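You operate a simulated robot arm through the tools that you are given. There is no shell and no other tool.

The job below is to be done with a simulated two-armed robot. You get a single attempt, and the scene is never put back.

## Task
Swap the blue footed rod in the green vise for the yellow one.
Fine: lock the swivel first; blue rod upright on the bench end; yellow rod clamped tight. Set down upright: blue footed rod.
Where things are to end (x, y in the base frame): blue footed rod within 60 mm of [820, 70].

The check looks at the end state, three seconds after you hand in, the way a careful person would. Anything else that was tipped, shoved, dropped, spilled or broken makes it a failure.

## Robot
Two 6-joint arms with fingered hands on one trunk that stands fixed in place. Base frame: the origin is at the foot of the trunk, x ahead of it, y to its left, z up. Lengths are in mm, angles in rad, forces in N, time in s.
The left shoulder is at [20, 157, 829], the right one opposite. With the tool pointing down near the work surface each hand reaches from about 260 to 820 mm from the base axis, measured 20 degrees to its own side. Payload 4.1 kg a hand.
The tool frame of a hand sits at the grasp point between the pads (the TCP): z along the fingers, y along the line on which they close. The tips reach 33 mm beyond it. Largest opening 112 mm; the body of the gripper starts 39 mm behind the TCP. The gripper is a hand of 4 fingers: y runs from the thumb to the fingers, the wrist lies at [-16, -118, -200] in the tool frame, and closing takes about 1.5 s.
Orientation is told as [roll, pitch, yaw] about the base's x, y, z axes, in that order, counted from this pose: with the fingers straight down and the wrist toward the robot, the tool's x, y and z point along [0, 1, 0], [1, 0, 0] and [0, 0, -1] of the base frame.

## Interface
- The arms move only by the tool send_rows. It takes "left_plan", "right_plan" or both (then of equal length, played together; a hand with none holds still); each is one flat list of numbers, 6 for each row, row after row: the shift along the tool's x, y, z in units of 400 mm (1.0 is 400 mm), then the turn, a rotation vector about the tool's x, y, z in units of 120 degrees (1.0 is 120 degrees). In form: [tx, ty, tz, rx, ry, rz, tx, ty, tz, rx, ry, rz, ...]. A call has 1 to 20 rows; each row is the pose to reach, as a shift and turn from the pose commanded when the call began, along the tool's axes at that moment. "left_jaw" and "right_jaw" are, for a hand that has rows, the finger opening in mm, from 0 to 112, set as the call begins (left out, the last holds). A call with a number of a shift or a turn outside -1 to 1 is refused whole. A row lasts 0.2 s, in which the tool goes at most 50 mm and 0.15 rad; a call with a longer step from one row to the next is refused whole, and so is a gripper value outside its range. A pose out of reach is approached as far as the arm can. The call stops where the force on the tool passes 90 N (or 10 N more than at its start, if that is more) or the arm is blocked; 0.2 s more then pass. Each finger travels about 72 mm/s and halts on what it meets, pressing with about 30 N; the grip force reading is that of the motor and also rises with nothing between the fingers. The clock runs only during rows and for 0.2 s after the last one: add rows that repeat a pose to give the fingers time. The reply holds the time, the measured pose of the TCP, the force on the tool along the base axes, the opening and the grip force, in the units named above and with some noise, with the torque about the TCP (base axes, N m) and any sound that the robot's microphone picked up.
- Cameras (640 x 400 px; columns grow to the right, rows downward): "scene" is now at [45.1, -37.5, 1476.5]; the picture's right is [-0.43, -0.90, 0.00], its down [-0.44, 0.21, -0.87] and it looks along [0.79, -0.38, -0.49] (base axes); focal length 286 px, centre (320, 200). "left" rides on the left gripper at [-66, -89, -130] in its tool frame; the picture's right is [-0.79, -0.29, 0.54], its down [0.55, -0.71, 0.44] and it looks along [0.26, 0.64, 0.72] (tool axes); focal length 247 px, centre (320, 200). "right" rides on the right gripper at [66, -89, -130] in its tool frame; the picture's right is [-0.79, 0.29, -0.54], its down [-0.55, -0.71, 0.44] and it looks along [-0.26, 0.64, 0.72] (tool axes); focal length 247 px, centre (320, 200). There is no depth. A picture from a camera that has moved, and an enlarged one, comes with that camera's place and axes in the base frame and with its lens. The place of the scene camera against the robot may be out by one fixed shift of up to 12 mm in any direction.
- camera(camera): a new picture of that camera. No time passes.
- hand_shape(shape, hand): the hand has 4 fingers and takes this shape, open, in about a second: jaw (thumb against the fingers, like two jaws); tri (thumb and two fingers); tip (a fingertip pinch); poke (one finger out to press); point (the index stretched); flat (the hand flat); cup (the hand cupped); fist (a fist). The gripper value then closes the fingers along that shape, each until it touches; the sizes above hold for jaw. It gives what a move gives, with no picture.
- turn_head(pan, tilt): turns the head with the scene camera to pan (to the left, within 1.501 rad either way) and tilt (down, from -0.506 to 1.204), counted from straight ahead of the robot. It gives what a move gives.
- zoom(camera, box): a new picture of the part [left, top, right, bottom] of that camera's present view, enlarged. No time passes.
- sign_off(): hands the job in; it is judged then, once.

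Nothing tells you positions but the pictures and the camera data. Unless the task says otherwise, let go and move clear before handing in.

The tools are called after ">>>" by a JSON object that holds its "method" and its "body". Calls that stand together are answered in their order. send_rows: Moves the arms, as the interface text tells. Its arguments: {"type":"object","properties":{"left_plan":{"type":"array","items":{"type":"number"}},"left_jaw":{"type":"number"},"right_plan":{"type":"array","items":{"type":"number"}},"right_jaw":{"type":"number"}},"required":[]} The other tools are called the same way: hand_shape (shape, hand) gives the hand a shape; turn_head (pan, tilt) turns the head that bears the scene camera; camera (camera) takes a picture; zoom (camera, box) takes an enlarged picture of a part of a camera's view; sign_off () hands the job in.

At the start:

```text
time_s: 0.0
left_tcp_pos: [319.5, 38.8, 1304.3]
left_tool_rot: [-0.002, 0.0, -0.359]
left_wrist_force: [0.1, 0.2, 0.0]
left_wrist_torque: [-0.02, -0.01, -0.02]
left_finger_gap: 111.7
left_finger_force: 0.0
left_shape: jaw
right_tcp_pos: [306.0, -348.9, 1274.8]
right_tool_rot: [0.0, 0.0, -0.362]
right_wrist_force: [-0.3, 0.8, 0.0]
right_wrist_torque: [-0.01, 0.0, 0.01]
right_finger_gap: 111.5
right_finger_force: 0.0
right_shape: jaw
head pan, tilt: [-0.449, 0.51]
```

scene: 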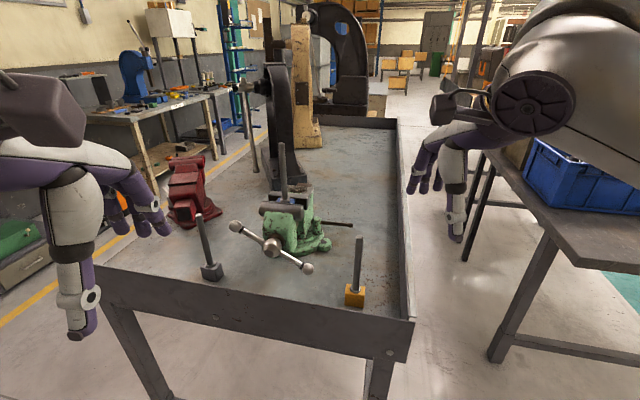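
right: 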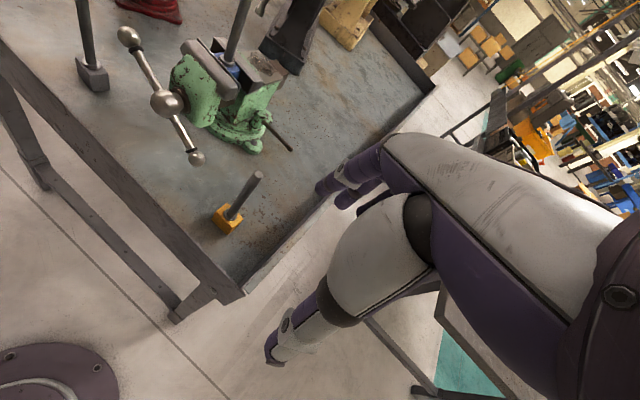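
left: 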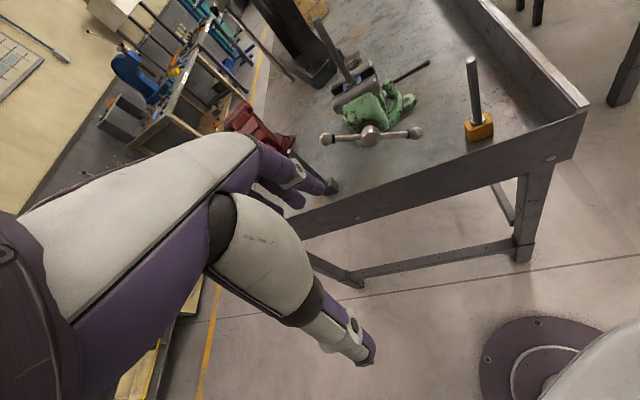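

I see a green vise on a bench holding a rod with a blue foot. A yellow-footed rod stands at the near right and a grey-footed rod at the near left, with a red vise behind. I'll zoom in for details before moving.

>>> {"method": "zoom", "body": {"camera": "scene", "box": [180, 130, 420, 330]}}

>>> {"method": "zoom", "body": {"camera": "right", "box": [50, 0, 310, 240]}}

>>> {"method": "zoom", "body": {"camera": "left", "box": [290, 10, 530, 170]}}

```text
2.00 times, centred on (300, 230) of scene
camera zoom: at [45.1, -37.5, 1476.5], right [-0.43, -0.9, 0.0], down [-0.44, 0.21, -0.87], along [0.79, -0.38, -0.49], focal length 572 px, centre (360, 140)
```

zoom: 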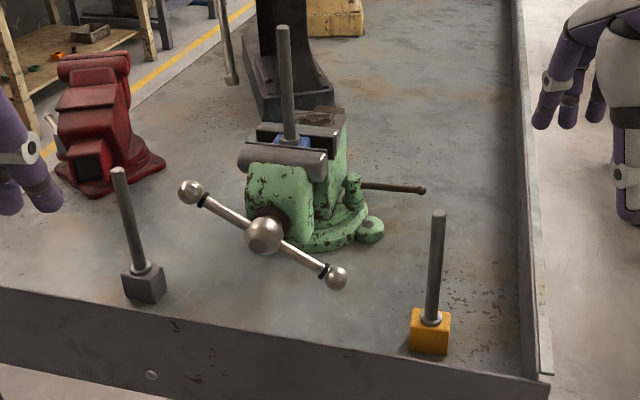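

```text
1.67 times, centred on (180, 120) of right
camera zoom: at [245.6, -256.2, 1405.9], right [-0.01, -0.84, 0.54], down [-0.86, -0.27, -0.44], along [0.51, -0.47, -0.72], focal length 412 px, centre (553, 333)
```

zoom: 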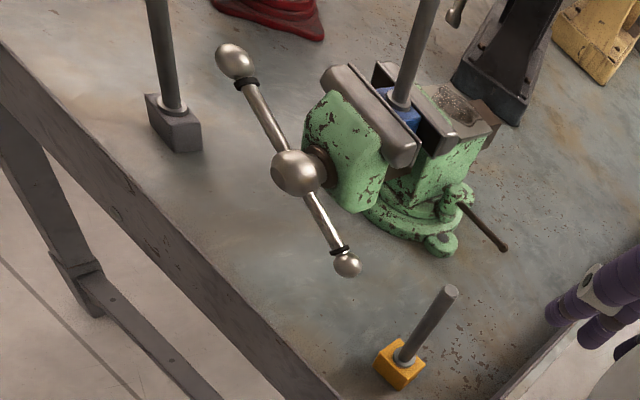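

```text
2.50 times, centred on (410, 90) of left
camera zoom: at [211.8, 9.2, 1435.2], right [-0.55, -0.64, -0.54], down [-0.47, 0.77, -0.44], along [0.69, 0.01, -0.72], focal length 617 px, centre (95, 475)
```

zoom: 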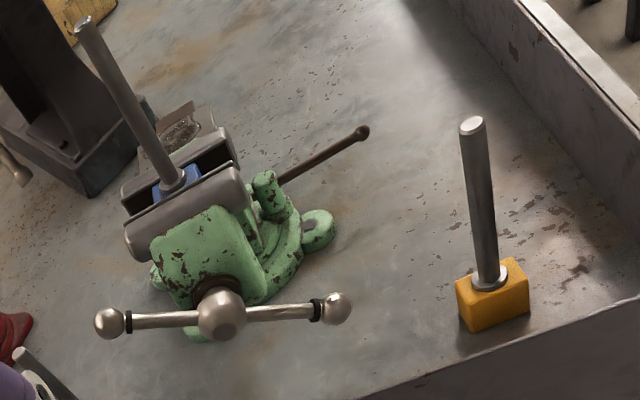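

The bench is at roughly z 880. Yellow rod is near (483,-348), blue rod in the vise near (735,-259), grey rod near (732,-33). I'll zoom more tightly on the vise, the swivel lever and the T-handle.

>>> {"method": "zoom", "body": {"camera": "scene", "box": [220, 130, 360, 280]}}

>>> {"method": "zoom", "body": {"camera": "right", "box": [110, 20, 300, 170]}}

>>> {"method": "zoom", "body": {"camera": "left", "box": [310, 10, 440, 150]}}

>>> {"method": "zoom", "body": {"camera": "scene", "box": [90, 130, 250, 300]}}

```text
2.67 times, centred on (290, 205) of scene
camera zoom: at [45.1, -37.5, 1476.5], right [-0.43, -0.9, 0.0], down [-0.44, 0.21, -0.87], along [0.79, -0.38, -0.49], focal length 763 px, centre (400, 187)
```

zoom: 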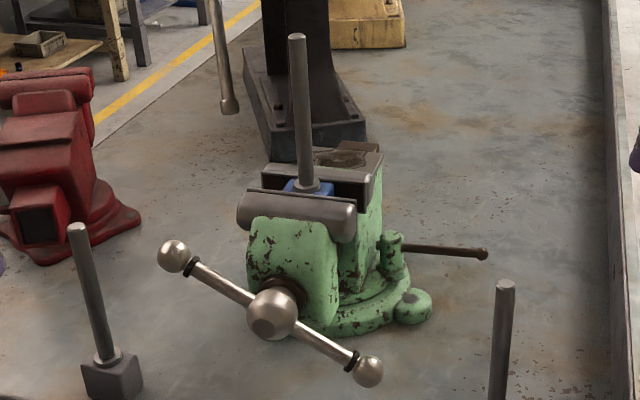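

```text
2.67 times, centred on (205, 95) of right
camera zoom: at [245.6, -256.2, 1405.9], right [-0.01, -0.84, 0.54], down [-0.86, -0.27, -0.44], along [0.51, -0.47, -0.72], focal length 659 px, centre (627, 480)
```

zoom: 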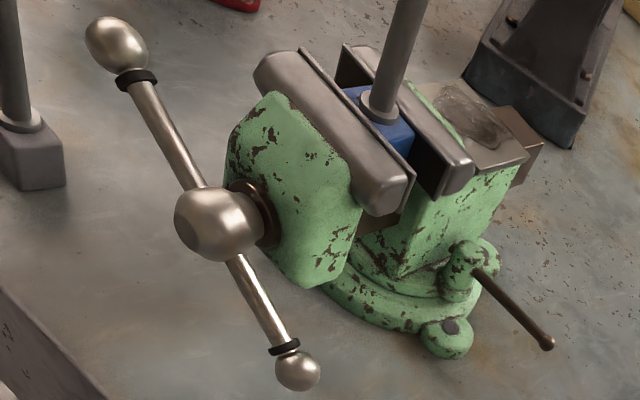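

```text
2.86 times, centred on (375, 80) of left
camera zoom: at [211.8, 9.2, 1435.2], right [-0.55, -0.64, -0.54], down [-0.47, 0.77, -0.44], along [0.69, 0.01, -0.72], focal length 706 px, centre (163, 543)
```

zoom: 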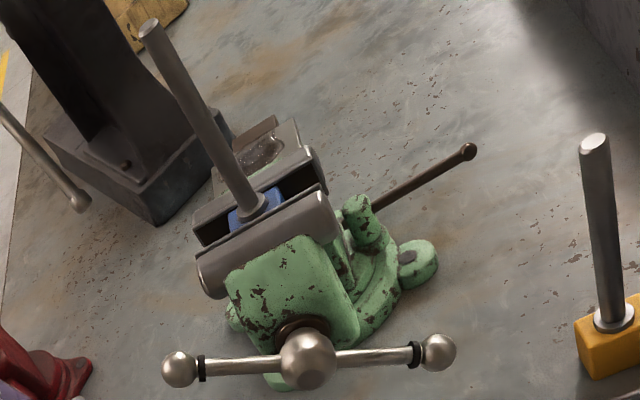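

```text
2.35 times, centred on (170, 215) of scene
camera zoom: at [45.1, -37.5, 1476.5], right [-0.43, -0.9, 0.0], down [-0.44, 0.21, -0.87], along [0.79, -0.38, -0.49], focal length 673 px, centre (673, 165)
```

zoom: 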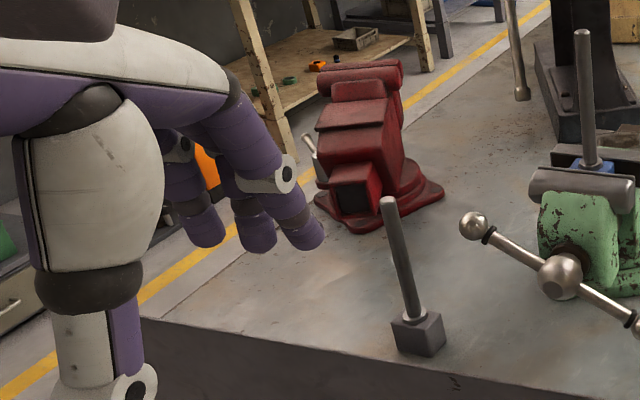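

The swivel lever's post is at about (739,-360,980) and its tip at about (701,-465,949). The T-handle hub is near (619,-180,1018). I'll bring the right hand round the outside of the yellow rod towards the lever, pitched forward.

>>> {"method": "send_rows", "body": {"right_plan": [-0.0486, 0.0847, 0.0375, -0.05, 0, 0, -0.0972, 0.1694, 0.075, -0.1, 0, 0, -0.1458, 0.2541, 0.1125, -0.15, 0, 0, -0.1944, 0.3388, 0.15, -0.2, 0, 0, -0.243, 0.4235, 0.1875, -0.25, 0, 0], "right_jaw": 70}}

>>> {"method": "camera", "body": {"camera": "right"}}

>>> {"method": "camera", "body": {"camera": "scene"}}

```text
time_s: 1.2
left_tcp_pos: [319.6, 39.1, 1304.8]
left_tool_rot: [0.0, 0.001, -0.362]
left_wrist_force: [0.1, 0.9, 0.3]
left_wrist_torque: [-0.02, -0.05, -0.03]
left_finger_gap: 111.5
left_finger_force: 0.0
left_shape: jaw
right_tcp_pos: [430.2, -499.4, 1199.5]
right_tool_rot: [0.003, -0.523, -0.363]
right_wrist_force: [-0.9, 0.2, 0.3]
right_wrist_torque: [0.0, 0.0, -0.02]
right_finger_gap: 70.3
right_finger_force: 0.1
right_shape: jaw
head pan, tilt: [-0.449, 0.51]
```

```text
taken
camera right: at [319.9, -387.5, 1268.4], right [-0.3, -0.74, 0.61], down [-0.57, -0.37, -0.73], along [0.77, -0.56, -0.31], focal length 247 px, centre (320, 200)
```

right: 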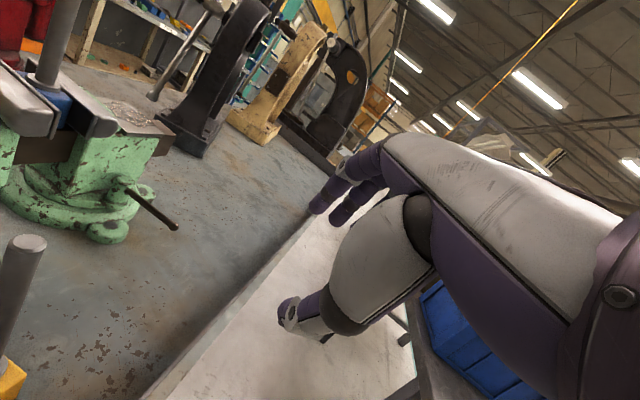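

```text
taken
```

scene: 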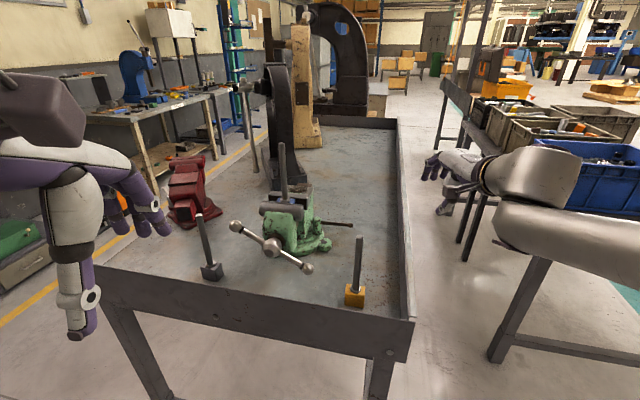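

The hand went where I commanded, and the lever is visible from the right camera. I'll zoom in on it before straddling it.

>>> {"method": "zoom", "body": {"camera": "right", "box": [0, 60, 200, 260]}}

>>> {"method": "zoom", "body": {"camera": "right", "box": [260, 130, 420, 360]}}

```text
2.00 times, centred on (100, 160) of right
camera zoom: at [319.9, -387.5, 1268.4], right [-0.3, -0.74, 0.61], down [-0.57, -0.37, -0.73], along [0.77, -0.56, -0.31], focal length 494 px, centre (760, 280)
```

zoom: 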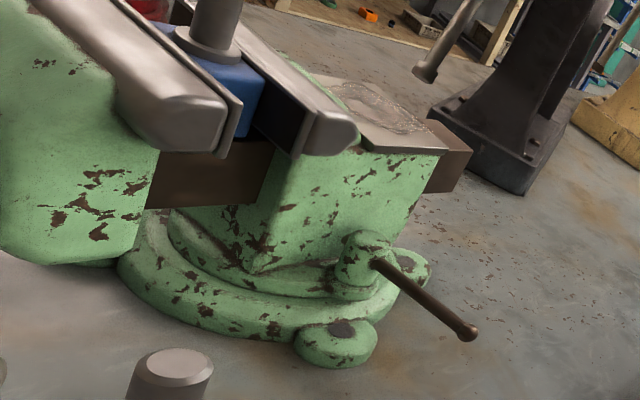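

```text
1.74 times, centred on (340, 245) of right
camera zoom: at [319.9, -387.5, 1268.4], right [-0.3, -0.74, 0.61], down [-0.57, -0.37, -0.73], along [0.77, -0.56, -0.31], focal length 430 px, centre (285, 122)
```

zoom: 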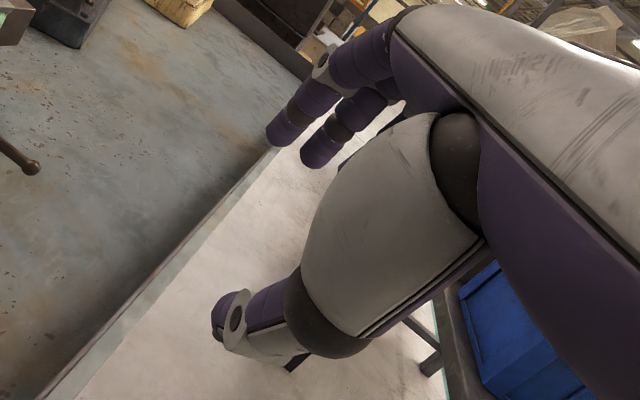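

Next I'll move above the lever with less pitch, so the thumb and fingers come down on either side of it.

>>> {"method": "send_rows", "body": {"right_plan": [0.0554, 0.0494, 0.0863, 0.0179, 0, 0, 0.1107, 0.0989, 0.1726, 0.0357, 0, 0, 0.1661, 0.1483, 0.2589, 0.0536, 0, 0, 0.2214, 0.1977, 0.3451, 0.0714, 0, 0, 0.2768, 0.2471, 0.4314, 0.0893, 0, 0, 0.3321, 0.2966, 0.5177, 0.1071, 0, 0, 0.3875, 0.346, 0.604, 0.125, 0, 0]}}

>>> {"method": "camera", "body": {"camera": "right"}}

>>> {"method": "zoom", "body": {"camera": "scene", "box": [220, 130, 420, 280]}}

>>> {"method": "camera", "body": {"camera": "left"}}

```text
time_s: 2.8
left_tcp_pos: [318.2, 37.4, 1303.8]
left_tool_rot: [0.001, 0.0, -0.36]
left_wrist_force: [-0.9, 0.1, 0.2]
left_wrist_torque: [0.01, -0.08, 0.01]
left_finger_gap: 111.6
left_finger_force: 0.1
left_shape: jaw
right_tcp_pos: [712.0, -439.6, 1061.2]
right_tool_rot: [0.001, -0.261, -0.362]
right_wrist_force: [-2.0, 0.1, 0.9]
right_wrist_torque: [-0.02, 0.0, 0.03]
right_finger_gap: 70.3
right_finger_force: 0.0
right_shape: jaw
head pan, tilt: [-0.449, 0.51]
```

```text
taken
camera right: at [621.5, -336.7, 1164.3], right [-0.15, -0.79, 0.59], down [-0.73, -0.31, -0.6], along [0.66, -0.53, -0.53], focal length 247 px, centre (320, 200)
```

right: 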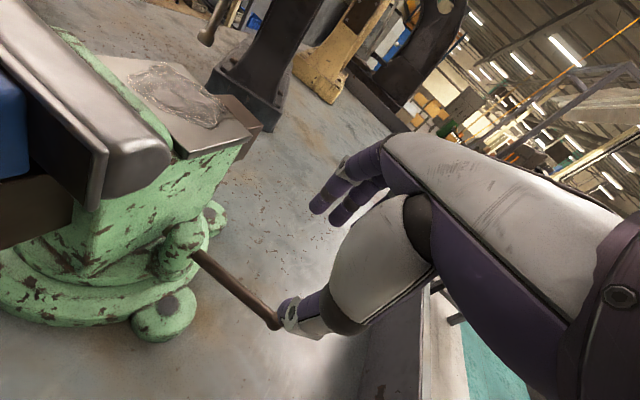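

```text
2.67 times, centred on (320, 205) of scene
camera zoom: at [44.3, -37.7, 1476.6], right [-0.43, -0.9, 0.0], down [-0.44, 0.21, -0.87], along [0.79, -0.38, -0.49], focal length 763 px, centre (320, 187)
```

zoom: 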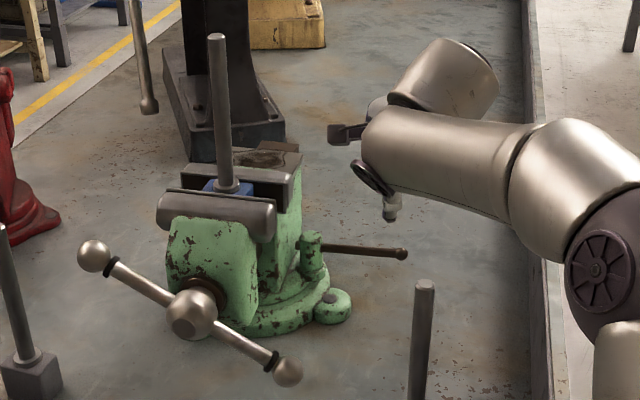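

```text
taken
camera left: at [210.9, 9.0, 1435.3], right [-0.55, -0.64, -0.54], down [-0.47, 0.77, -0.44], along [0.69, 0.01, -0.72], focal length 247 px, centre (320, 200)
```

left: 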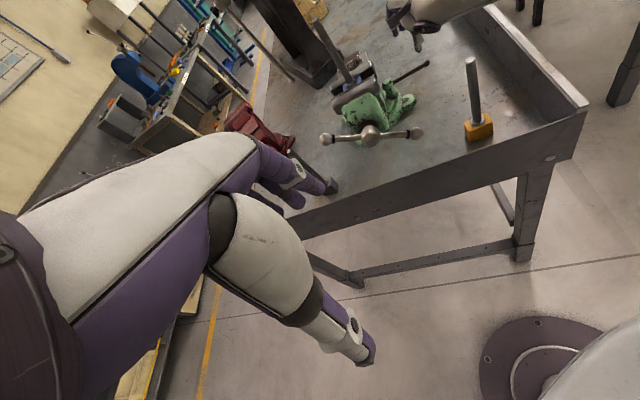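

The hand is above the lever and aligned with it. I'll lower it so the thumb and fingers straddle the lever.

>>> {"method": "send_rows", "body": {"right_plan": [0, -0.018, 0.067, 0, 0, 0, 0, -0.0359, 0.134, 0, 0, 0, 0, -0.0538, 0.201, 0, 0, 0, 0, -0.0718, 0.268, 0, 0, 0]}}

>>> {"method": "camera", "body": {"camera": "right"}}

>>> {"method": "zoom", "body": {"camera": "scene", "box": [260, 160, 380, 260]}}

>>> {"method": "zoom", "body": {"camera": "left", "box": [310, 0, 470, 150]}}

```text
time_s: 3.8
left_tcp_pos: [318.7, 39.6, 1303.9]
left_tool_rot: [0.001, 0.001, -0.361]
left_wrist_force: [-0.3, 0.1, -0.2]
left_wrist_torque: [0.0, 0.02, 0.01]
left_finger_gap: 111.6
left_finger_force: 0.0
left_shape: jaw
right_tcp_pos: [711.0, -439.5, 948.0]
right_tool_rot: [-0.001, -0.262, -0.362]
right_wrist_force: [-0.6, 0.6, -0.5]
right_wrist_torque: [0.03, 0.02, 0.0]
right_finger_gap: 70.1
right_finger_force: 0.0
right_shape: jaw
head pan, tilt: [-0.449, 0.51]
```

```text
taken
camera right: at [621.3, -336.6, 1051.9], right [-0.15, -0.79, 0.59], down [-0.73, -0.31, -0.6], along [0.66, -0.53, -0.53], focal length 247 px, centre (320, 200)
```

right: 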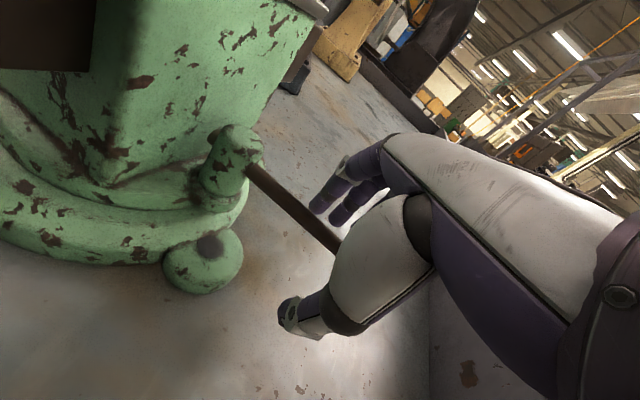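

```text
4.00 times, centred on (320, 210) of scene
camera zoom: at [45.0, -37.4, 1476.6], right [-0.43, -0.9, 0.0], down [-0.44, 0.21, -0.87], along [0.79, -0.38, -0.49], focal length 1145 px, centre (320, 160)
```

zoom: 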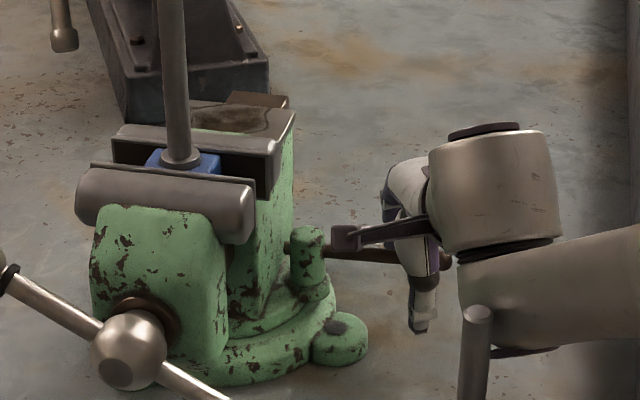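

```text
2.67 times, centred on (390, 75) of left
camera zoom: at [211.6, 9.3, 1435.2], right [-0.55, -0.64, -0.54], down [-0.47, 0.77, -0.44], along [0.69, 0.01, -0.72], focal length 659 px, centre (133, 533)
```

zoom: 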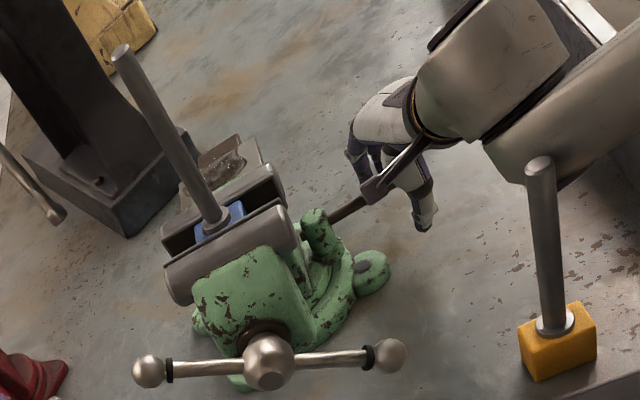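

The lever sits between thumb and fingers, but the right forearm is close to the yellow rod, so I won't pull towards the robot in this pose. I'll first press the lever gently away from the robot to feel which way it moves.

>>> {"method": "send_rows", "body": {"right_plan": [0, 0.03, 0.008, 0, 0, 0, 0, 0.0604, 0.0162, 0, 0, 0]}}

>>> {"method": "send_rows", "body": {"right_plan": [0, 0.012, 0.0032, 0, 0, 0, 0, 0.0242, 0.0065, 0, 0, 0]}}

>>> {"method": "camera", "body": {"camera": "right"}}

>>> {"method": "zoom", "body": {"camera": "scene", "box": [260, 160, 380, 260]}}

```text
time_s: 4.4
left_tcp_pos: [319.3, 38.2, 1305.6]
left_tool_rot: [0.0, 0.001, -0.361]
left_wrist_force: [-1.1, -0.1, -0.2]
left_wrist_torque: [0.0, -0.01, -0.01]
left_finger_gap: 111.7
left_finger_force: 0.1
left_shape: jaw
right_tcp_pos: [734.0, -449.9, 949.7]
right_tool_rot: [0.001, -0.261, -0.361]
right_wrist_force: [0.6, 0.4, -0.4]
right_wrist_torque: [-0.01, 0.01, 0.02]
right_finger_gap: 70.0
right_finger_force: 0.1
right_shape: jaw
head pan, tilt: [-0.449, 0.51]
```

```text
time_s: 5.0
left_tcp_pos: [317.6, 38.5, 1303.8]
left_tool_rot: [-0.001, -0.001, -0.362]
left_wrist_force: [-0.1, -0.5, 0.7]
left_wrist_torque: [-0.01, 0.04, -0.02]
left_finger_gap: 111.7
left_finger_force: 0.0
left_shape: jaw
right_tcp_pos: [743.3, -452.9, 950.2]
right_tool_rot: [0.0, -0.263, -0.362]
right_wrist_force: [-0.6, -0.8, 0.6]
right_wrist_torque: [0.0, -0.02, -0.02]
right_finger_gap: 70.3
right_finger_force: 0.0
right_shape: jaw
head pan, tilt: [-0.449, 0.51]
```

```text
taken
camera right: at [654.1, -349.1, 1052.6], right [-0.15, -0.79, 0.59], down [-0.73, -0.31, -0.6], along [0.66, -0.53, -0.53], focal length 247 px, centre (320, 200)
```

right: 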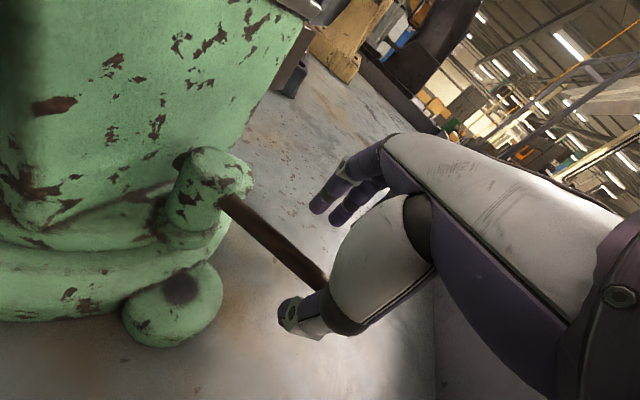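

```text
4.00 times, centred on (320, 210) of scene
camera zoom: at [45.0, -37.6, 1476.5], right [-0.43, -0.9, 0.0], down [-0.44, 0.21, -0.87], along [0.79, -0.38, -0.49], focal length 1145 px, centre (320, 160)
```

zoom: 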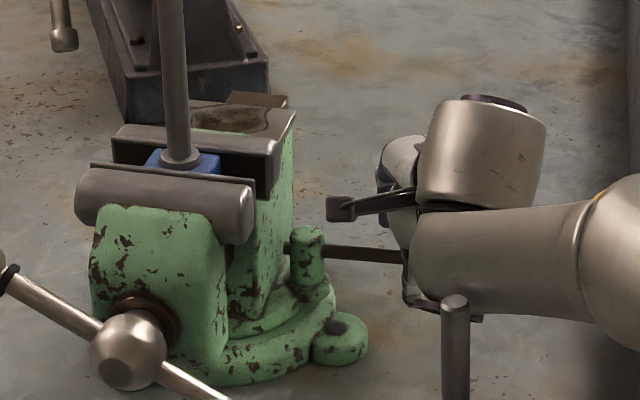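

There's no contact yet. I'll nudge a little further and watch the force.

>>> {"method": "send_rows", "body": {"right_plan": [0, 0.012, 0.0032, 0, 0, 0, 0, 0.0242, 0.0065, 0, 0, 0]}}

>>> {"method": "send_rows", "body": {"right_plan": [0, 0.012, 0.0032, 0, 0, 0, 0, 0.0242, 0.0065, 0, 0, 0]}}

>>> {"method": "camera", "body": {"camera": "right"}}

```text
time_s: 5.6
left_tcp_pos: [319.3, 38.7, 1304.2]
left_tool_rot: [0.001, -0.001, -0.362]
left_wrist_force: [-0.7, -0.1, 0.6]
left_wrist_torque: [0.02, 0.0, 0.02]
left_finger_gap: 111.7
left_finger_force: 0.0
left_shape: jaw
right_tcp_pos: [752.0, -456.3, 949.9]
right_tool_rot: [0.0, -0.261, -0.361]
right_wrist_force: [-1.7, -0.7, -0.1]
right_wrist_torque: [0.0, 0.0, 0.05]
right_finger_gap: 70.9
right_finger_force: 0.1
right_shape: jaw
head pan, tilt: [-0.449, 0.51]
```

```text
time_s: 6.2
left_tcp_pos: [318.4, 38.3, 1303.8]
left_tool_rot: [0.0, 0.002, -0.361]
left_wrist_force: [1.5, 0.6, 0.5]
left_wrist_torque: [-0.01, 0.0, 0.01]
left_finger_gap: 111.4
left_finger_force: 0.0
left_shape: jaw
right_tcp_pos: [761.2, -459.4, 949.6]
right_tool_rot: [0.001, -0.264, -0.361]
right_wrist_force: [-2.4, -0.7, -0.2]
right_wrist_torque: [-0.02, -0.02, 0.05]
right_finger_gap: 71.3
right_finger_force: 0.1
right_shape: jaw
head pan, tilt: [-0.449, 0.51]
```

```text
taken
camera right: at [672.4, -355.7, 1052.4], right [-0.15, -0.79, 0.59], down [-0.73, -0.31, -0.6], along [0.66, -0.53, -0.53], focal length 247 px, centre (320, 200)
```

right: 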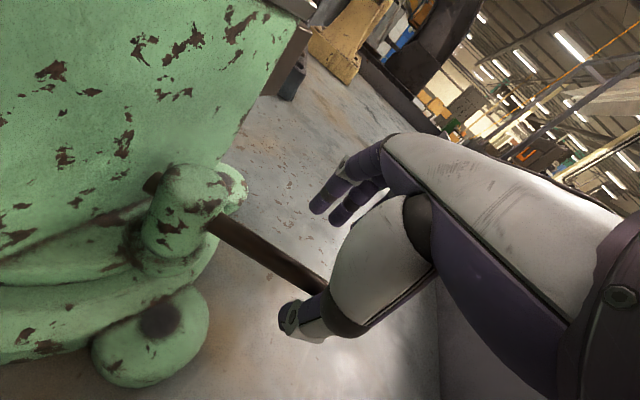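

Contact has been made with only about 2 N. I'll continue in small steps to see whether the lever follows.

>>> {"method": "send_rows", "body": {"right_plan": [0, 0.012, 0.0032, 0, 0, 0, 0, 0.0242, 0.0065, 0, 0, 0]}}

>>> {"method": "zoom", "body": {"camera": "scene", "box": [260, 160, 380, 260]}}

>>> {"method": "camera", "body": {"camera": "right"}}

```text
time_s: 6.8
left_tcp_pos: [318.8, 39.2, 1304.0]
left_tool_rot: [0.0, 0.001, -0.362]
left_wrist_force: [-0.4, -0.2, -1.4]
left_wrist_torque: [-0.04, 0.01, 0.0]
left_finger_gap: 111.6
left_finger_force: 0.1
left_shape: jaw
right_tcp_pos: [772.3, -463.4, 950.4]
right_tool_rot: [-0.001, -0.263, -0.361]
right_wrist_force: [-2.6, -1.4, -0.8]
right_wrist_torque: [0.01, -0.03, 0.07]
right_finger_gap: 71.1
right_finger_force: 0.0
right_shape: jaw
head pan, tilt: [-0.449, 0.51]
```

```text
4.00 times, centred on (320, 210) of scene
camera zoom: at [45.0, -37.6, 1476.5], right [-0.43, -0.9, 0.0], down [-0.44, 0.21, -0.87], along [0.79, -0.38, -0.49], focal length 1145 px, centre (320, 160)
```

zoom: 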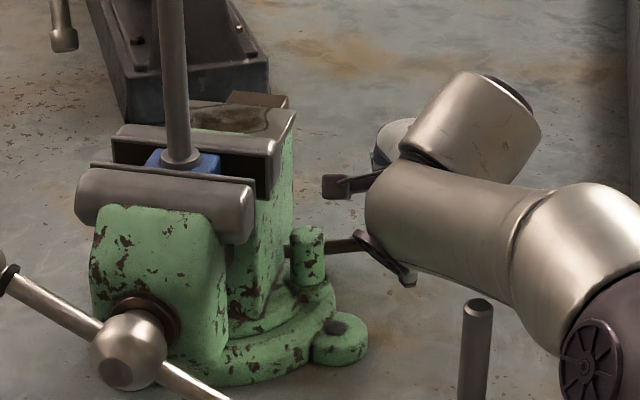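

```text
taken
camera right: at [682.0, -359.5, 1052.7], right [-0.15, -0.79, 0.59], down [-0.73, -0.31, -0.6], along [0.66, -0.53, -0.53], focal length 247 px, centre (320, 200)
```

right: 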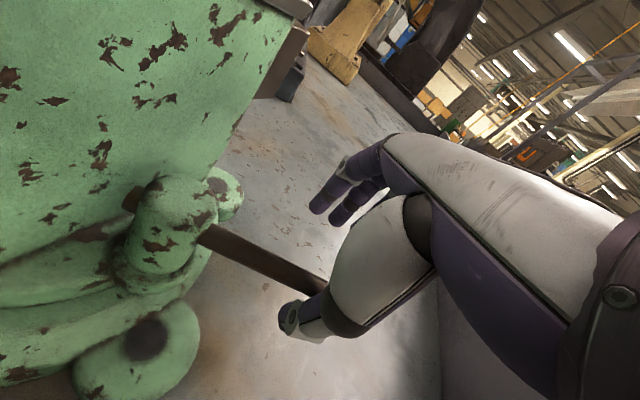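

The lever swings freely away (counter-clockwise) with about 2.5 N and the vise stays still. I'll keep following its arc and look for a stop or stiffening.

>>> {"method": "send_rows", "body": {"right_plan": [0.017, 0.0134, 0.0036, -0.0417, 0, 0, 0.035, 0.0268, 0.0072, -0.0833, 0, 0, 0.052, 0.0403, 0.0108, -0.125, 0, 0]}}

>>> {"method": "zoom", "body": {"camera": "scene", "box": [260, 160, 380, 260]}}

>>> {"method": "camera", "body": {"camera": "right"}}

```text
time_s: 7.6
left_tcp_pos: [319.2, 39.5, 1304.3]
left_tool_rot: [0.0, -0.001, -0.361]
left_wrist_force: [-0.3, 0.2, 0.3]
left_wrist_torque: [-0.04, 0.0, -0.01]
left_finger_gap: 112.0
left_finger_force: 0.1
left_shape: jaw
right_tcp_pos: [793.9, -449.5, 949.4]
right_tool_rot: [-0.001, -0.523, -0.364]
right_wrist_force: [-0.4, 0.9, 0.5]
right_wrist_torque: [-0.01, 0.05, 0.01]
right_finger_gap: 70.1
right_finger_force: 0.1
right_shape: jaw
head pan, tilt: [-0.449, 0.51]
```

```text
4.00 times, centred on (320, 210) of scene
camera zoom: at [44.9, -37.2, 1476.6], right [-0.43, -0.9, 0.0], down [-0.44, 0.21, -0.87], along [0.79, -0.38, -0.49], focal length 1145 px, centre (320, 160)
```

zoom: 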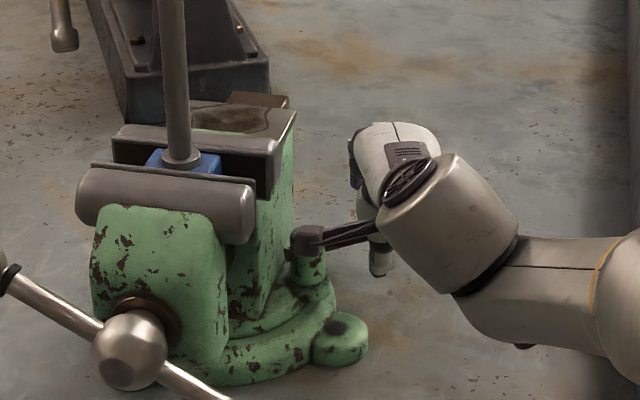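

```text
taken
camera right: at [683.5, -338.4, 1017.3], right [-0.3, -0.73, 0.61], down [-0.57, -0.38, -0.73], along [0.77, -0.57, -0.3], focal length 247 px, centre (320, 200)
```

right: 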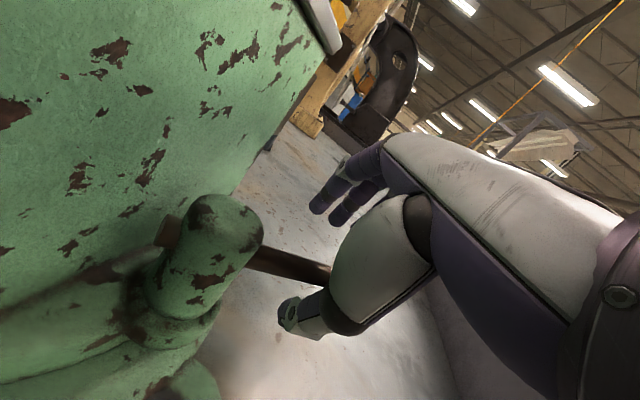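

The lever now points at about -74° and is still free. I'll push a bit more.

>>> {"method": "send_rows", "body": {"right_plan": [0.015, 0.022, 0.0127, 0, 0, 0, 0.03, 0.044, 0.0254, 0, 0, 0]}}

>>> {"method": "zoom", "body": {"camera": "scene", "box": [260, 160, 380, 260]}}

>>> {"method": "camera", "body": {"camera": "right"}}

```text
time_s: 8.2
left_tcp_pos: [318.0, 39.3, 1304.2]
left_tool_rot: [0.0, -0.001, -0.363]
left_wrist_force: [0.3, -0.4, 0.4]
left_wrist_torque: [0.01, -0.02, 0.01]
left_finger_gap: 111.9
left_finger_force: 0.0
left_shape: jaw
right_tcp_pos: [816.8, -445.1, 949.9]
right_tool_rot: [0.0, -0.523, -0.361]
right_wrist_force: [-2.0, -2.6, -2.5]
right_wrist_torque: [-0.07, -0.08, 0.11]
right_finger_gap: 70.5
right_finger_force: 0.1
right_shape: jaw
head pan, tilt: [-0.449, 0.51]
```

```text
4.00 times, centred on (320, 210) of scene
camera zoom: at [45.0, -37.6, 1476.5], right [-0.43, -0.9, 0.0], down [-0.44, 0.21, -0.87], along [0.79, -0.38, -0.49], focal length 1145 px, centre (320, 160)
```

zoom: 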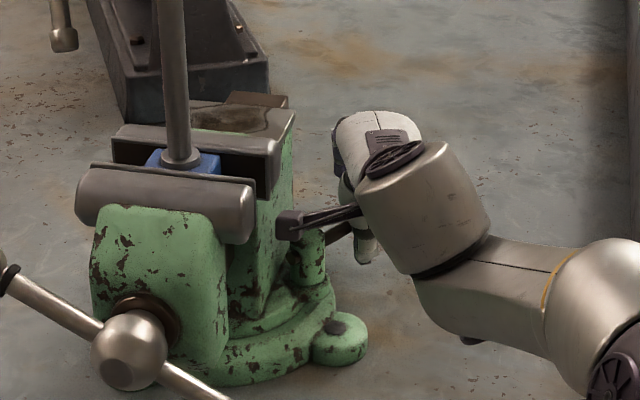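

```text
taken
camera right: at [707.0, -334.4, 1017.8], right [-0.3, -0.73, 0.61], down [-0.57, -0.38, -0.73], along [0.77, -0.57, -0.3], focal length 247 px, centre (320, 200)
```

right: 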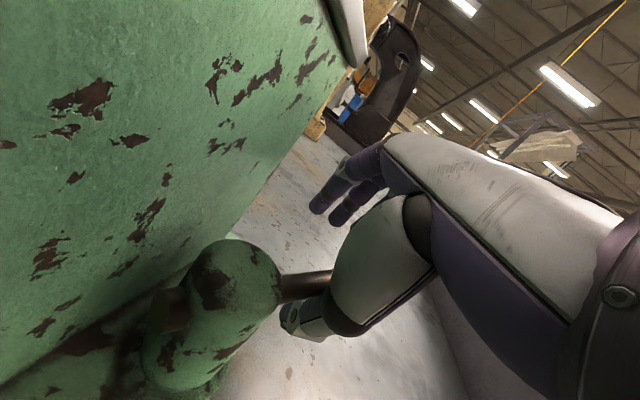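

The lever follows easily and is now at about -55°. To keep the hand camera off the vise body while I continue, I'll yaw the hand straight and pitch it more as I follow the arc.

>>> {"method": "send_rows", "body": {"right_plan": [0.0097, 0.0019, -0.0119, -0.0313, 0.0265, -0.0346, 0.0194, 0.0038, -0.0239, -0.0625, 0.053, -0.0693, 0.0291, 0.0056, -0.0358, -0.0938, 0.0795, -0.1039, 0.0388, 0.0075, -0.0478, -0.125, 0.106, -0.1385]}}

>>> {"method": "zoom", "body": {"camera": "scene", "box": [260, 160, 380, 260]}}

>>> {"method": "camera", "body": {"camera": "right"}}

```text
time_s: 9.2
left_tcp_pos: [319.2, 38.3, 1304.4]
left_tool_rot: [0.0, 0.0, -0.363]
left_wrist_force: [-0.3, 0.7, -0.1]
left_wrist_torque: [-0.02, -0.04, -0.02]
left_finger_gap: 111.9
left_finger_force: 0.1
left_shape: jaw
right_tcp_pos: [821.9, -438.4, 954.8]
right_tool_rot: [0.008, -0.58, -0.28]
right_wrist_force: [-2.0, -3.0, -6.2]
right_wrist_torque: [-0.1, -0.25, 0.16]
right_finger_gap: 71.7
right_finger_force: 0.1
right_shape: jaw
right hand out of reach, approached as far as the arm can: row 1, 2, 3, 4
head pan, tilt: [-0.449, 0.51]
```

```text
4.00 times, centred on (320, 210) of scene
camera zoom: at [45.2, -37.7, 1476.5], right [-0.43, -0.9, 0.0], down [-0.44, 0.21, -0.87], along [0.79, -0.38, -0.49], focal length 1145 px, centre (320, 160)
```

zoom: 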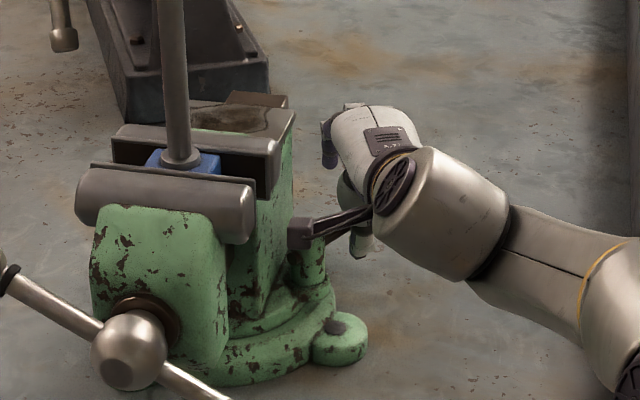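

```text
taken
camera right: at [698.4, -337.3, 1016.3], right [-0.27, -0.75, 0.6], down [-0.49, -0.43, -0.76], along [0.83, -0.5, -0.25], focal length 247 px, centre (320, 200)
```

right: 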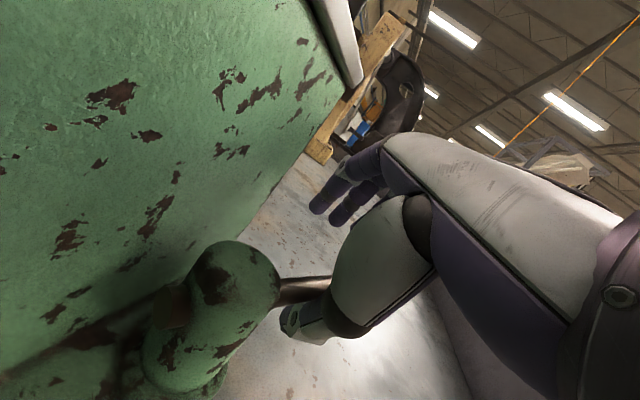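

The arm hit its reach limit there. I'll retract along the fingers off the lever, then come back with the fingers closed as a peg, which saves reach.

>>> {"method": "send_rows", "body": {"right_plan": [0, 0, -0.07, 0, 0, 0, 0, 0, -0.14, 0, 0, 0, 0, 0, -0.21, 0, 0, 0, 0, 0, -0.27, 0, 0, 0]}}

>>> {"method": "zoom", "body": {"camera": "scene", "box": [240, 140, 400, 260]}}

>>> {"method": "camera", "body": {"camera": "right"}}

```text
time_s: 10.2
left_tcp_pos: [319.7, 38.8, 1304.2]
left_tool_rot: [-0.001, -0.001, -0.363]
left_wrist_force: [0.4, 0.3, 0.1]
left_wrist_torque: [0.0, 0.03, 0.01]
left_finger_gap: 111.8
left_finger_force: 0.0
left_shape: jaw
right_tcp_pos: [764.7, -424.5, 1048.5]
right_tool_rot: [0.008, -0.583, -0.283]
right_wrist_force: [-0.5, 0.2, -0.1]
right_wrist_torque: [0.01, -0.02, 0.03]
right_finger_gap: 70.0
right_finger_force: 0.1
right_shape: jaw
head pan, tilt: [-0.449, 0.51]
```

```text
3.33 times, centred on (320, 200) of scene
camera zoom: at [45.4, -37.6, 1476.5], right [-0.43, -0.9, 0.0], down [-0.44, 0.21, -0.87], along [0.79, -0.38, -0.49], focal length 954 px, centre (320, 200)
```

zoom: 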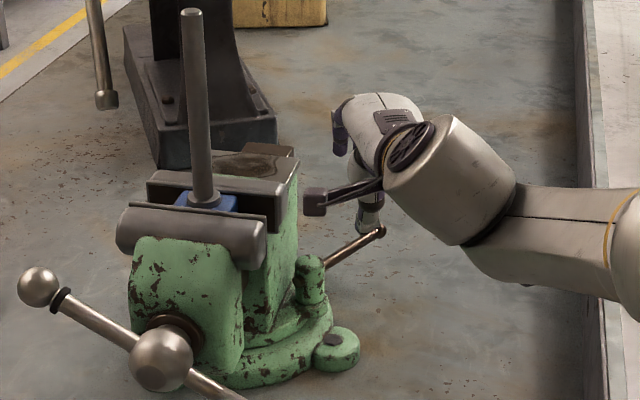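

```text
taken
camera right: at [641.7, -321.7, 1107.8], right [-0.27, -0.75, 0.6], down [-0.49, -0.43, -0.76], along [0.83, -0.5, -0.25], focal length 247 px, centre (320, 200)
```

right: 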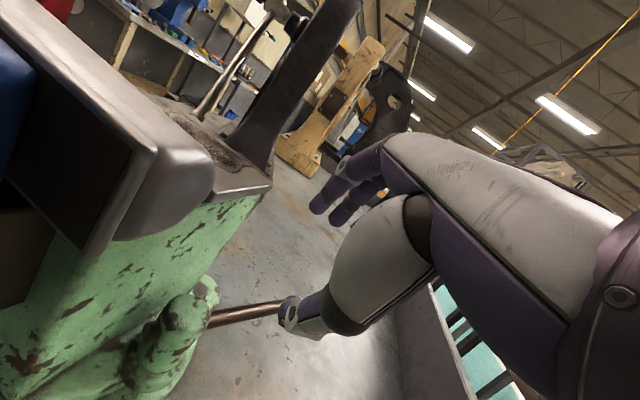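

The lever now points at about -60°. I'll close the fingers into a peg and reorient the hand in the air on the near side of the lever.

>>> {"method": "send_rows", "body": {"right_plan": [-0.0187, -0.0053, 0.0029, -0.014, 0.0274, -0.0367, -0.0374, -0.0105, 0.0057, -0.028, 0.0548, -0.0734, -0.0561, -0.0158, 0.0086, -0.042, 0.0821, -0.1101, -0.0748, -0.021, 0.0115, -0.0559, 0.1095, -0.1468, -0.0748, -0.021, 0.0115, -0.0559, 0.1095, -0.1468, -0.0748, -0.021, 0.0115, -0.0559, 0.1095, -0.1468, -0.0748, -0.021, 0.0115, -0.0559, 0.1095, -0.1468, -0.0748, -0.021, 0.0115, -0.0559, 0.1095, -0.1468], "right_jaw": 0}}

>>> {"method": "zoom", "body": {"camera": "scene", "box": [240, 140, 400, 260]}}

>>> {"method": "camera", "body": {"camera": "right"}}

```text
time_s: 12.0
left_tcp_pos: [318.6, 37.8, 1303.8]
left_tool_rot: [0.0, -0.002, -0.36]
left_wrist_force: [0.3, 0.1, 0.1]
left_wrist_torque: [0.03, -0.01, 0.02]
left_finger_gap: 111.6
left_finger_force: 0.1
left_shape: jaw
right_tcp_pos: [752.2, -450.4, 1037.3]
right_tool_rot: [0.009, -0.704, 0.102]
right_wrist_force: [-0.1, -0.6, -0.5]
right_wrist_torque: [0.01, 0.01, -0.03]
right_finger_gap: 0.0
right_finger_force: 29.9
right_shape: jaw
right hand out of reach, approached as far as the arm can: row 1, 2, 3
head pan, tilt: [-0.449, 0.51]
```

```text
3.33 times, centred on (320, 200) of scene
camera zoom: at [45.1, -37.5, 1476.5], right [-0.43, -0.9, 0.0], down [-0.44, 0.21, -0.87], along [0.79, -0.38, -0.49], focal length 954 px, centre (320, 200)
```

zoom: 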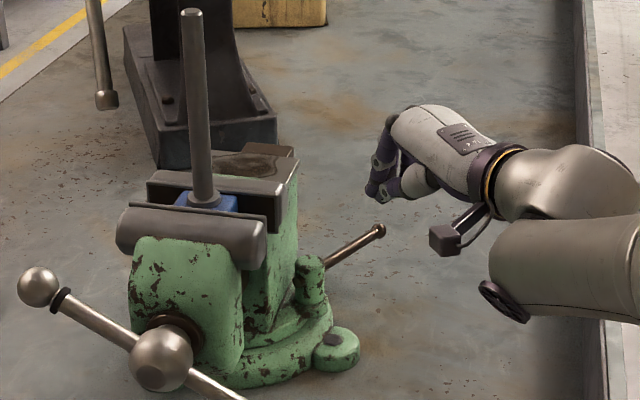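

```text
taken
camera right: at [593.0, -403.0, 1079.9], right [-0.05, -0.8, 0.59], down [-0.2, -0.57, -0.79], along [0.98, -0.15, -0.14], focal length 247 px, centre (320, 200)
```

right: 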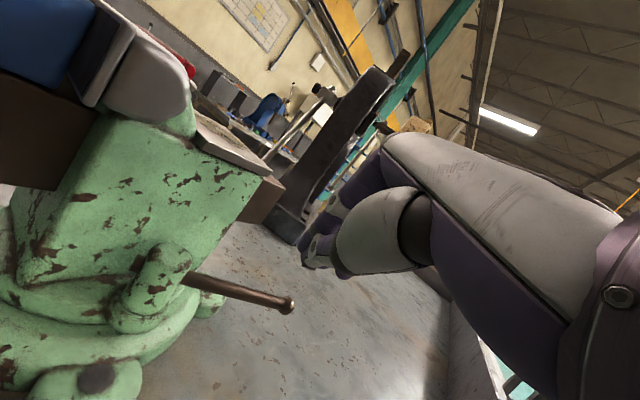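

I have a clear view of the lever tip near (781,-462,960). I'll drop the peg down on the near side of the lever.

>>> {"method": "send_rows", "body": {"right_plan": [0.0013, -0.0697, 0.0358, 0, 0, 0, 0.0027, -0.1393, 0.0717, 0, 0, 0, 0.004, -0.209, 0.1075, 0, 0, 0]}}

>>> {"method": "zoom", "body": {"camera": "scene", "box": [240, 140, 400, 260]}}

>>> {"method": "camera", "body": {"camera": "right"}}

```text
time_s: 12.8
left_tcp_pos: [318.6, 39.8, 1305.1]
left_tool_rot: [0.001, -0.001, -0.361]
left_wrist_force: [0.4, -0.2, -0.3]
left_wrist_torque: [0.03, -0.01, 0.0]
left_finger_gap: 111.6
left_finger_force: 0.0
left_shape: jaw
right_tcp_pos: [717.0, -453.2, 951.0]
right_tool_rot: [0.005, -0.704, 0.101]
right_wrist_force: [0.3, -0.5, 0.7]
right_wrist_torque: [-0.01, 0.01, 0.02]
right_finger_gap: 0.0
right_finger_force: 29.9
right_shape: jaw
head pan, tilt: [-0.449, 0.51]
```

```text
3.33 times, centred on (320, 200) of scene
camera zoom: at [45.0, -37.4, 1476.6], right [-0.43, -0.9, 0.0], down [-0.44, 0.21, -0.87], along [0.79, -0.38, -0.49], focal length 954 px, centre (320, 200)
```

zoom: 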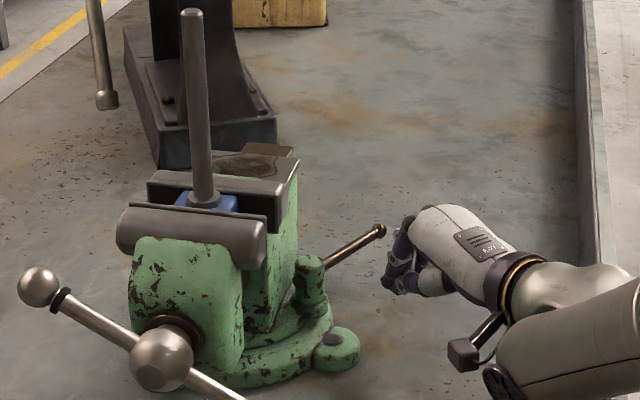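

```text
taken
camera right: at [557.4, -404.1, 992.9], right [-0.05, -0.8, 0.59], down [-0.2, -0.57, -0.79], along [0.98, -0.15, -0.14], focal length 247 px, centre (320, 200)
```

right: 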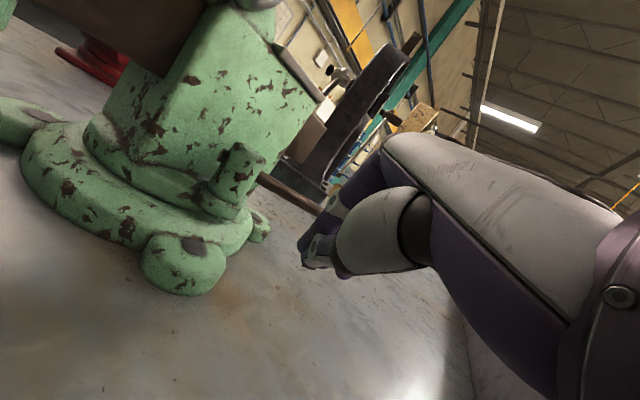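

The peg is in place. I'll push forward and left along the lever's arc in small steps.

>>> {"method": "send_rows", "body": {"right_plan": [0.0135, 0.048, 0.0407, 0, 0, 0, 0.027, 0.096, 0.0815, 0, 0, 0]}}

>>> {"method": "send_rows", "body": {"right_plan": [0.0092, 0.0182, 0.0155, 0, 0, 0, 0.0185, 0.0365, 0.031, 0, 0, 0]}}

>>> {"method": "zoom", "body": {"camera": "scene", "box": [240, 140, 400, 260]}}

>>> {"method": "camera", "body": {"camera": "right"}}

```text
time_s: 13.4
left_tcp_pos: [318.2, 38.6, 1303.2]
left_tool_rot: [0.0, -0.001, -0.361]
left_wrist_force: [0.1, -0.1, 0.4]
left_wrist_torque: [0.0, 0.01, -0.01]
left_finger_gap: 111.9
left_finger_force: 0.1
left_shape: jaw
right_tcp_pos: [765.5, -437.2, 951.5]
right_tool_rot: [0.006, -0.703, 0.1]
right_wrist_force: [-3.4, -0.4, -0.5]
right_wrist_torque: [-0.02, 0.03, 0.0]
right_finger_gap: 0.0
right_finger_force: 29.7
right_shape: jaw
head pan, tilt: [-0.449, 0.51]
```

```text
time_s: 14.1
left_tcp_pos: [317.4, 36.0, 1304.7]
left_tool_rot: [0.002, 0.0, -0.363]
left_wrist_force: [-0.3, 0.1, 0.3]
left_wrist_torque: [0.04, 0.0, 0.0]
left_finger_gap: 111.8
left_finger_force: 0.0
left_shape: jaw
right_tcp_pos: [776.0, -443.4, 949.4]
right_tool_rot: [0.008, -0.694, 0.075]
right_wrist_force: [-51.8, -19.3, 4.3]
right_wrist_torque: [-0.04, -0.08, -0.11]
right_finger_gap: 0.1
right_finger_force: 29.8
right_shape: jaw
head pan, tilt: [-0.449, 0.51]
stopped in row 2 (right hand): the force on the tool passed its limit at 95 N (the readings are from after the stop); the commanded pose is now the measured one
```

```text
3.33 times, centred on (320, 200) of scene
camera zoom: at [42.9, -38.4, 1476.6], right [-0.43, -0.9, 0.0], down [-0.44, 0.21, -0.87], along [0.79, -0.38, -0.49], focal length 954 px, centre (320, 200)
```

zoom: 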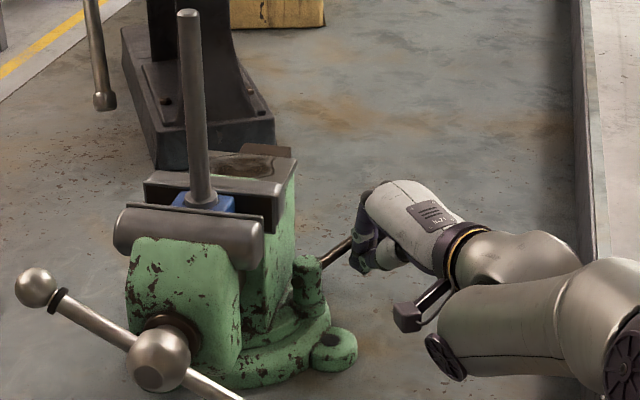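

```text
taken
camera right: at [618.5, -391.9, 993.3], right [-0.06, -0.8, 0.59], down [-0.22, -0.57, -0.79], along [0.97, -0.18, -0.14], focal length 247 px, centre (320, 200)
```

right: 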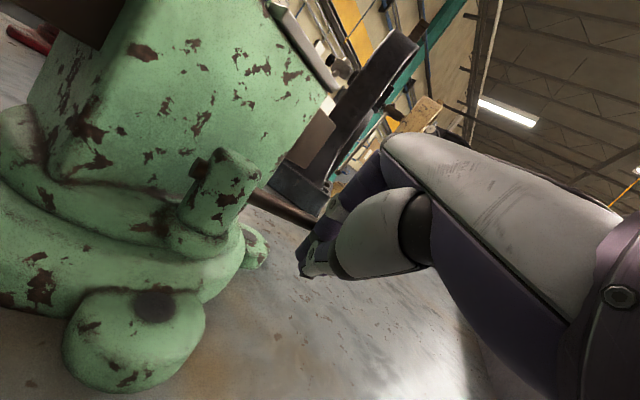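

The lever hit a firm stop at about -60°, and about 95 N on it didn't visibly turn the vise, which suggests it's now locked. I'll back the hand off and compare the vise's pose with the first picture.

>>> {"method": "send_rows", "body": {"right_plan": [-0.027, -0.05, -0.05, 0, 0, 0, -0.045, -0.09, -0.09, 0, 0, 0, -0.05, -0.09, -0.17, 0, 0, 0, -0.05, -0.09, -0.25, 0, 0, 0, -0.05, -0.09, -0.3, 0, 0, 0]}}

>>> {"method": "zoom", "body": {"camera": "scene", "box": [220, 130, 360, 280]}}

>>> {"method": "camera", "body": {"camera": "right"}}

>>> {"method": "zoom", "body": {"camera": "left", "box": [310, 10, 440, 150]}}

```text
time_s: 15.2
left_tcp_pos: [319.1, 38.4, 1304.3]
left_tool_rot: [0.001, 0.001, -0.361]
left_wrist_force: [-0.6, -0.3, -0.3]
left_wrist_torque: [0.02, 0.03, 0.01]
left_finger_gap: 111.8
left_finger_force: 0.0
left_shape: jaw
right_tcp_pos: [675.9, -465.0, 1018.6]
right_tool_rot: [0.006, -0.7, 0.09]
right_wrist_force: [0.1, -0.1, -0.4]
right_wrist_torque: [0.0, 0.0, 0.03]
right_finger_gap: 0.0
right_finger_force: 29.9
right_shape: jaw
head pan, tilt: [-0.449, 0.51]
```

```text
2.67 times, centred on (290, 205) of scene
camera zoom: at [45.4, -37.6, 1476.5], right [-0.43, -0.9, 0.0], down [-0.44, 0.21, -0.87], along [0.79, -0.38, -0.49], focal length 763 px, centre (400, 187)
```

zoom: 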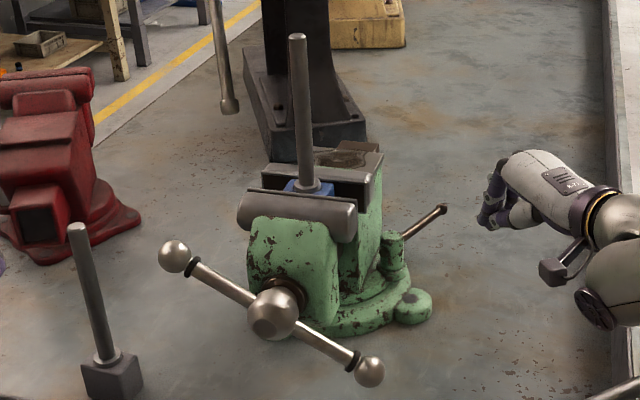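

```text
taken
camera right: at [518.9, -414.4, 1061.0], right [-0.05, -0.8, 0.59], down [-0.21, -0.57, -0.79], along [0.98, -0.17, -0.14], focal length 247 px, centre (320, 200)
```

right: 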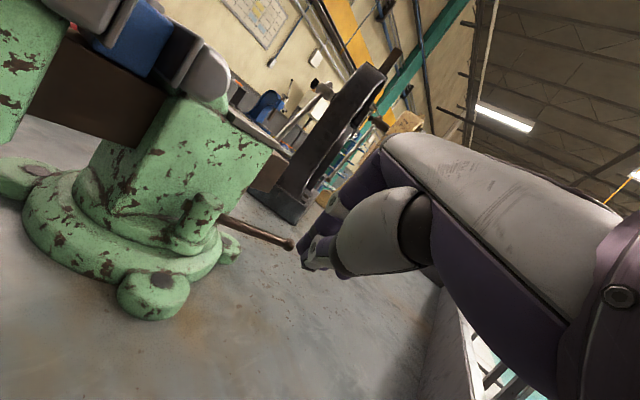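

```text
2.86 times, centred on (375, 80) of left
camera zoom: at [212.0, 9.2, 1435.1], right [-0.55, -0.64, -0.54], down [-0.47, 0.77, -0.44], along [0.69, 0.01, -0.72], focal length 706 px, centre (163, 543)
```

zoom: 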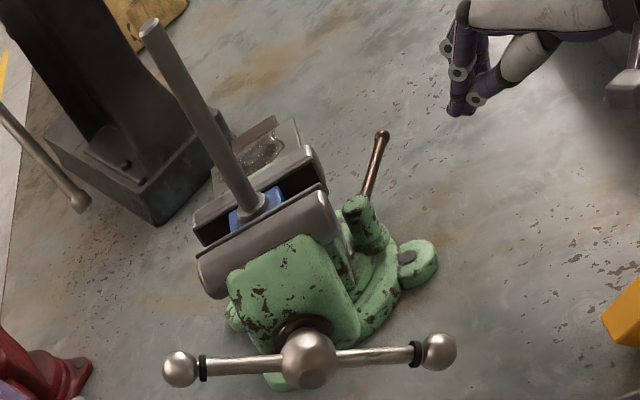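

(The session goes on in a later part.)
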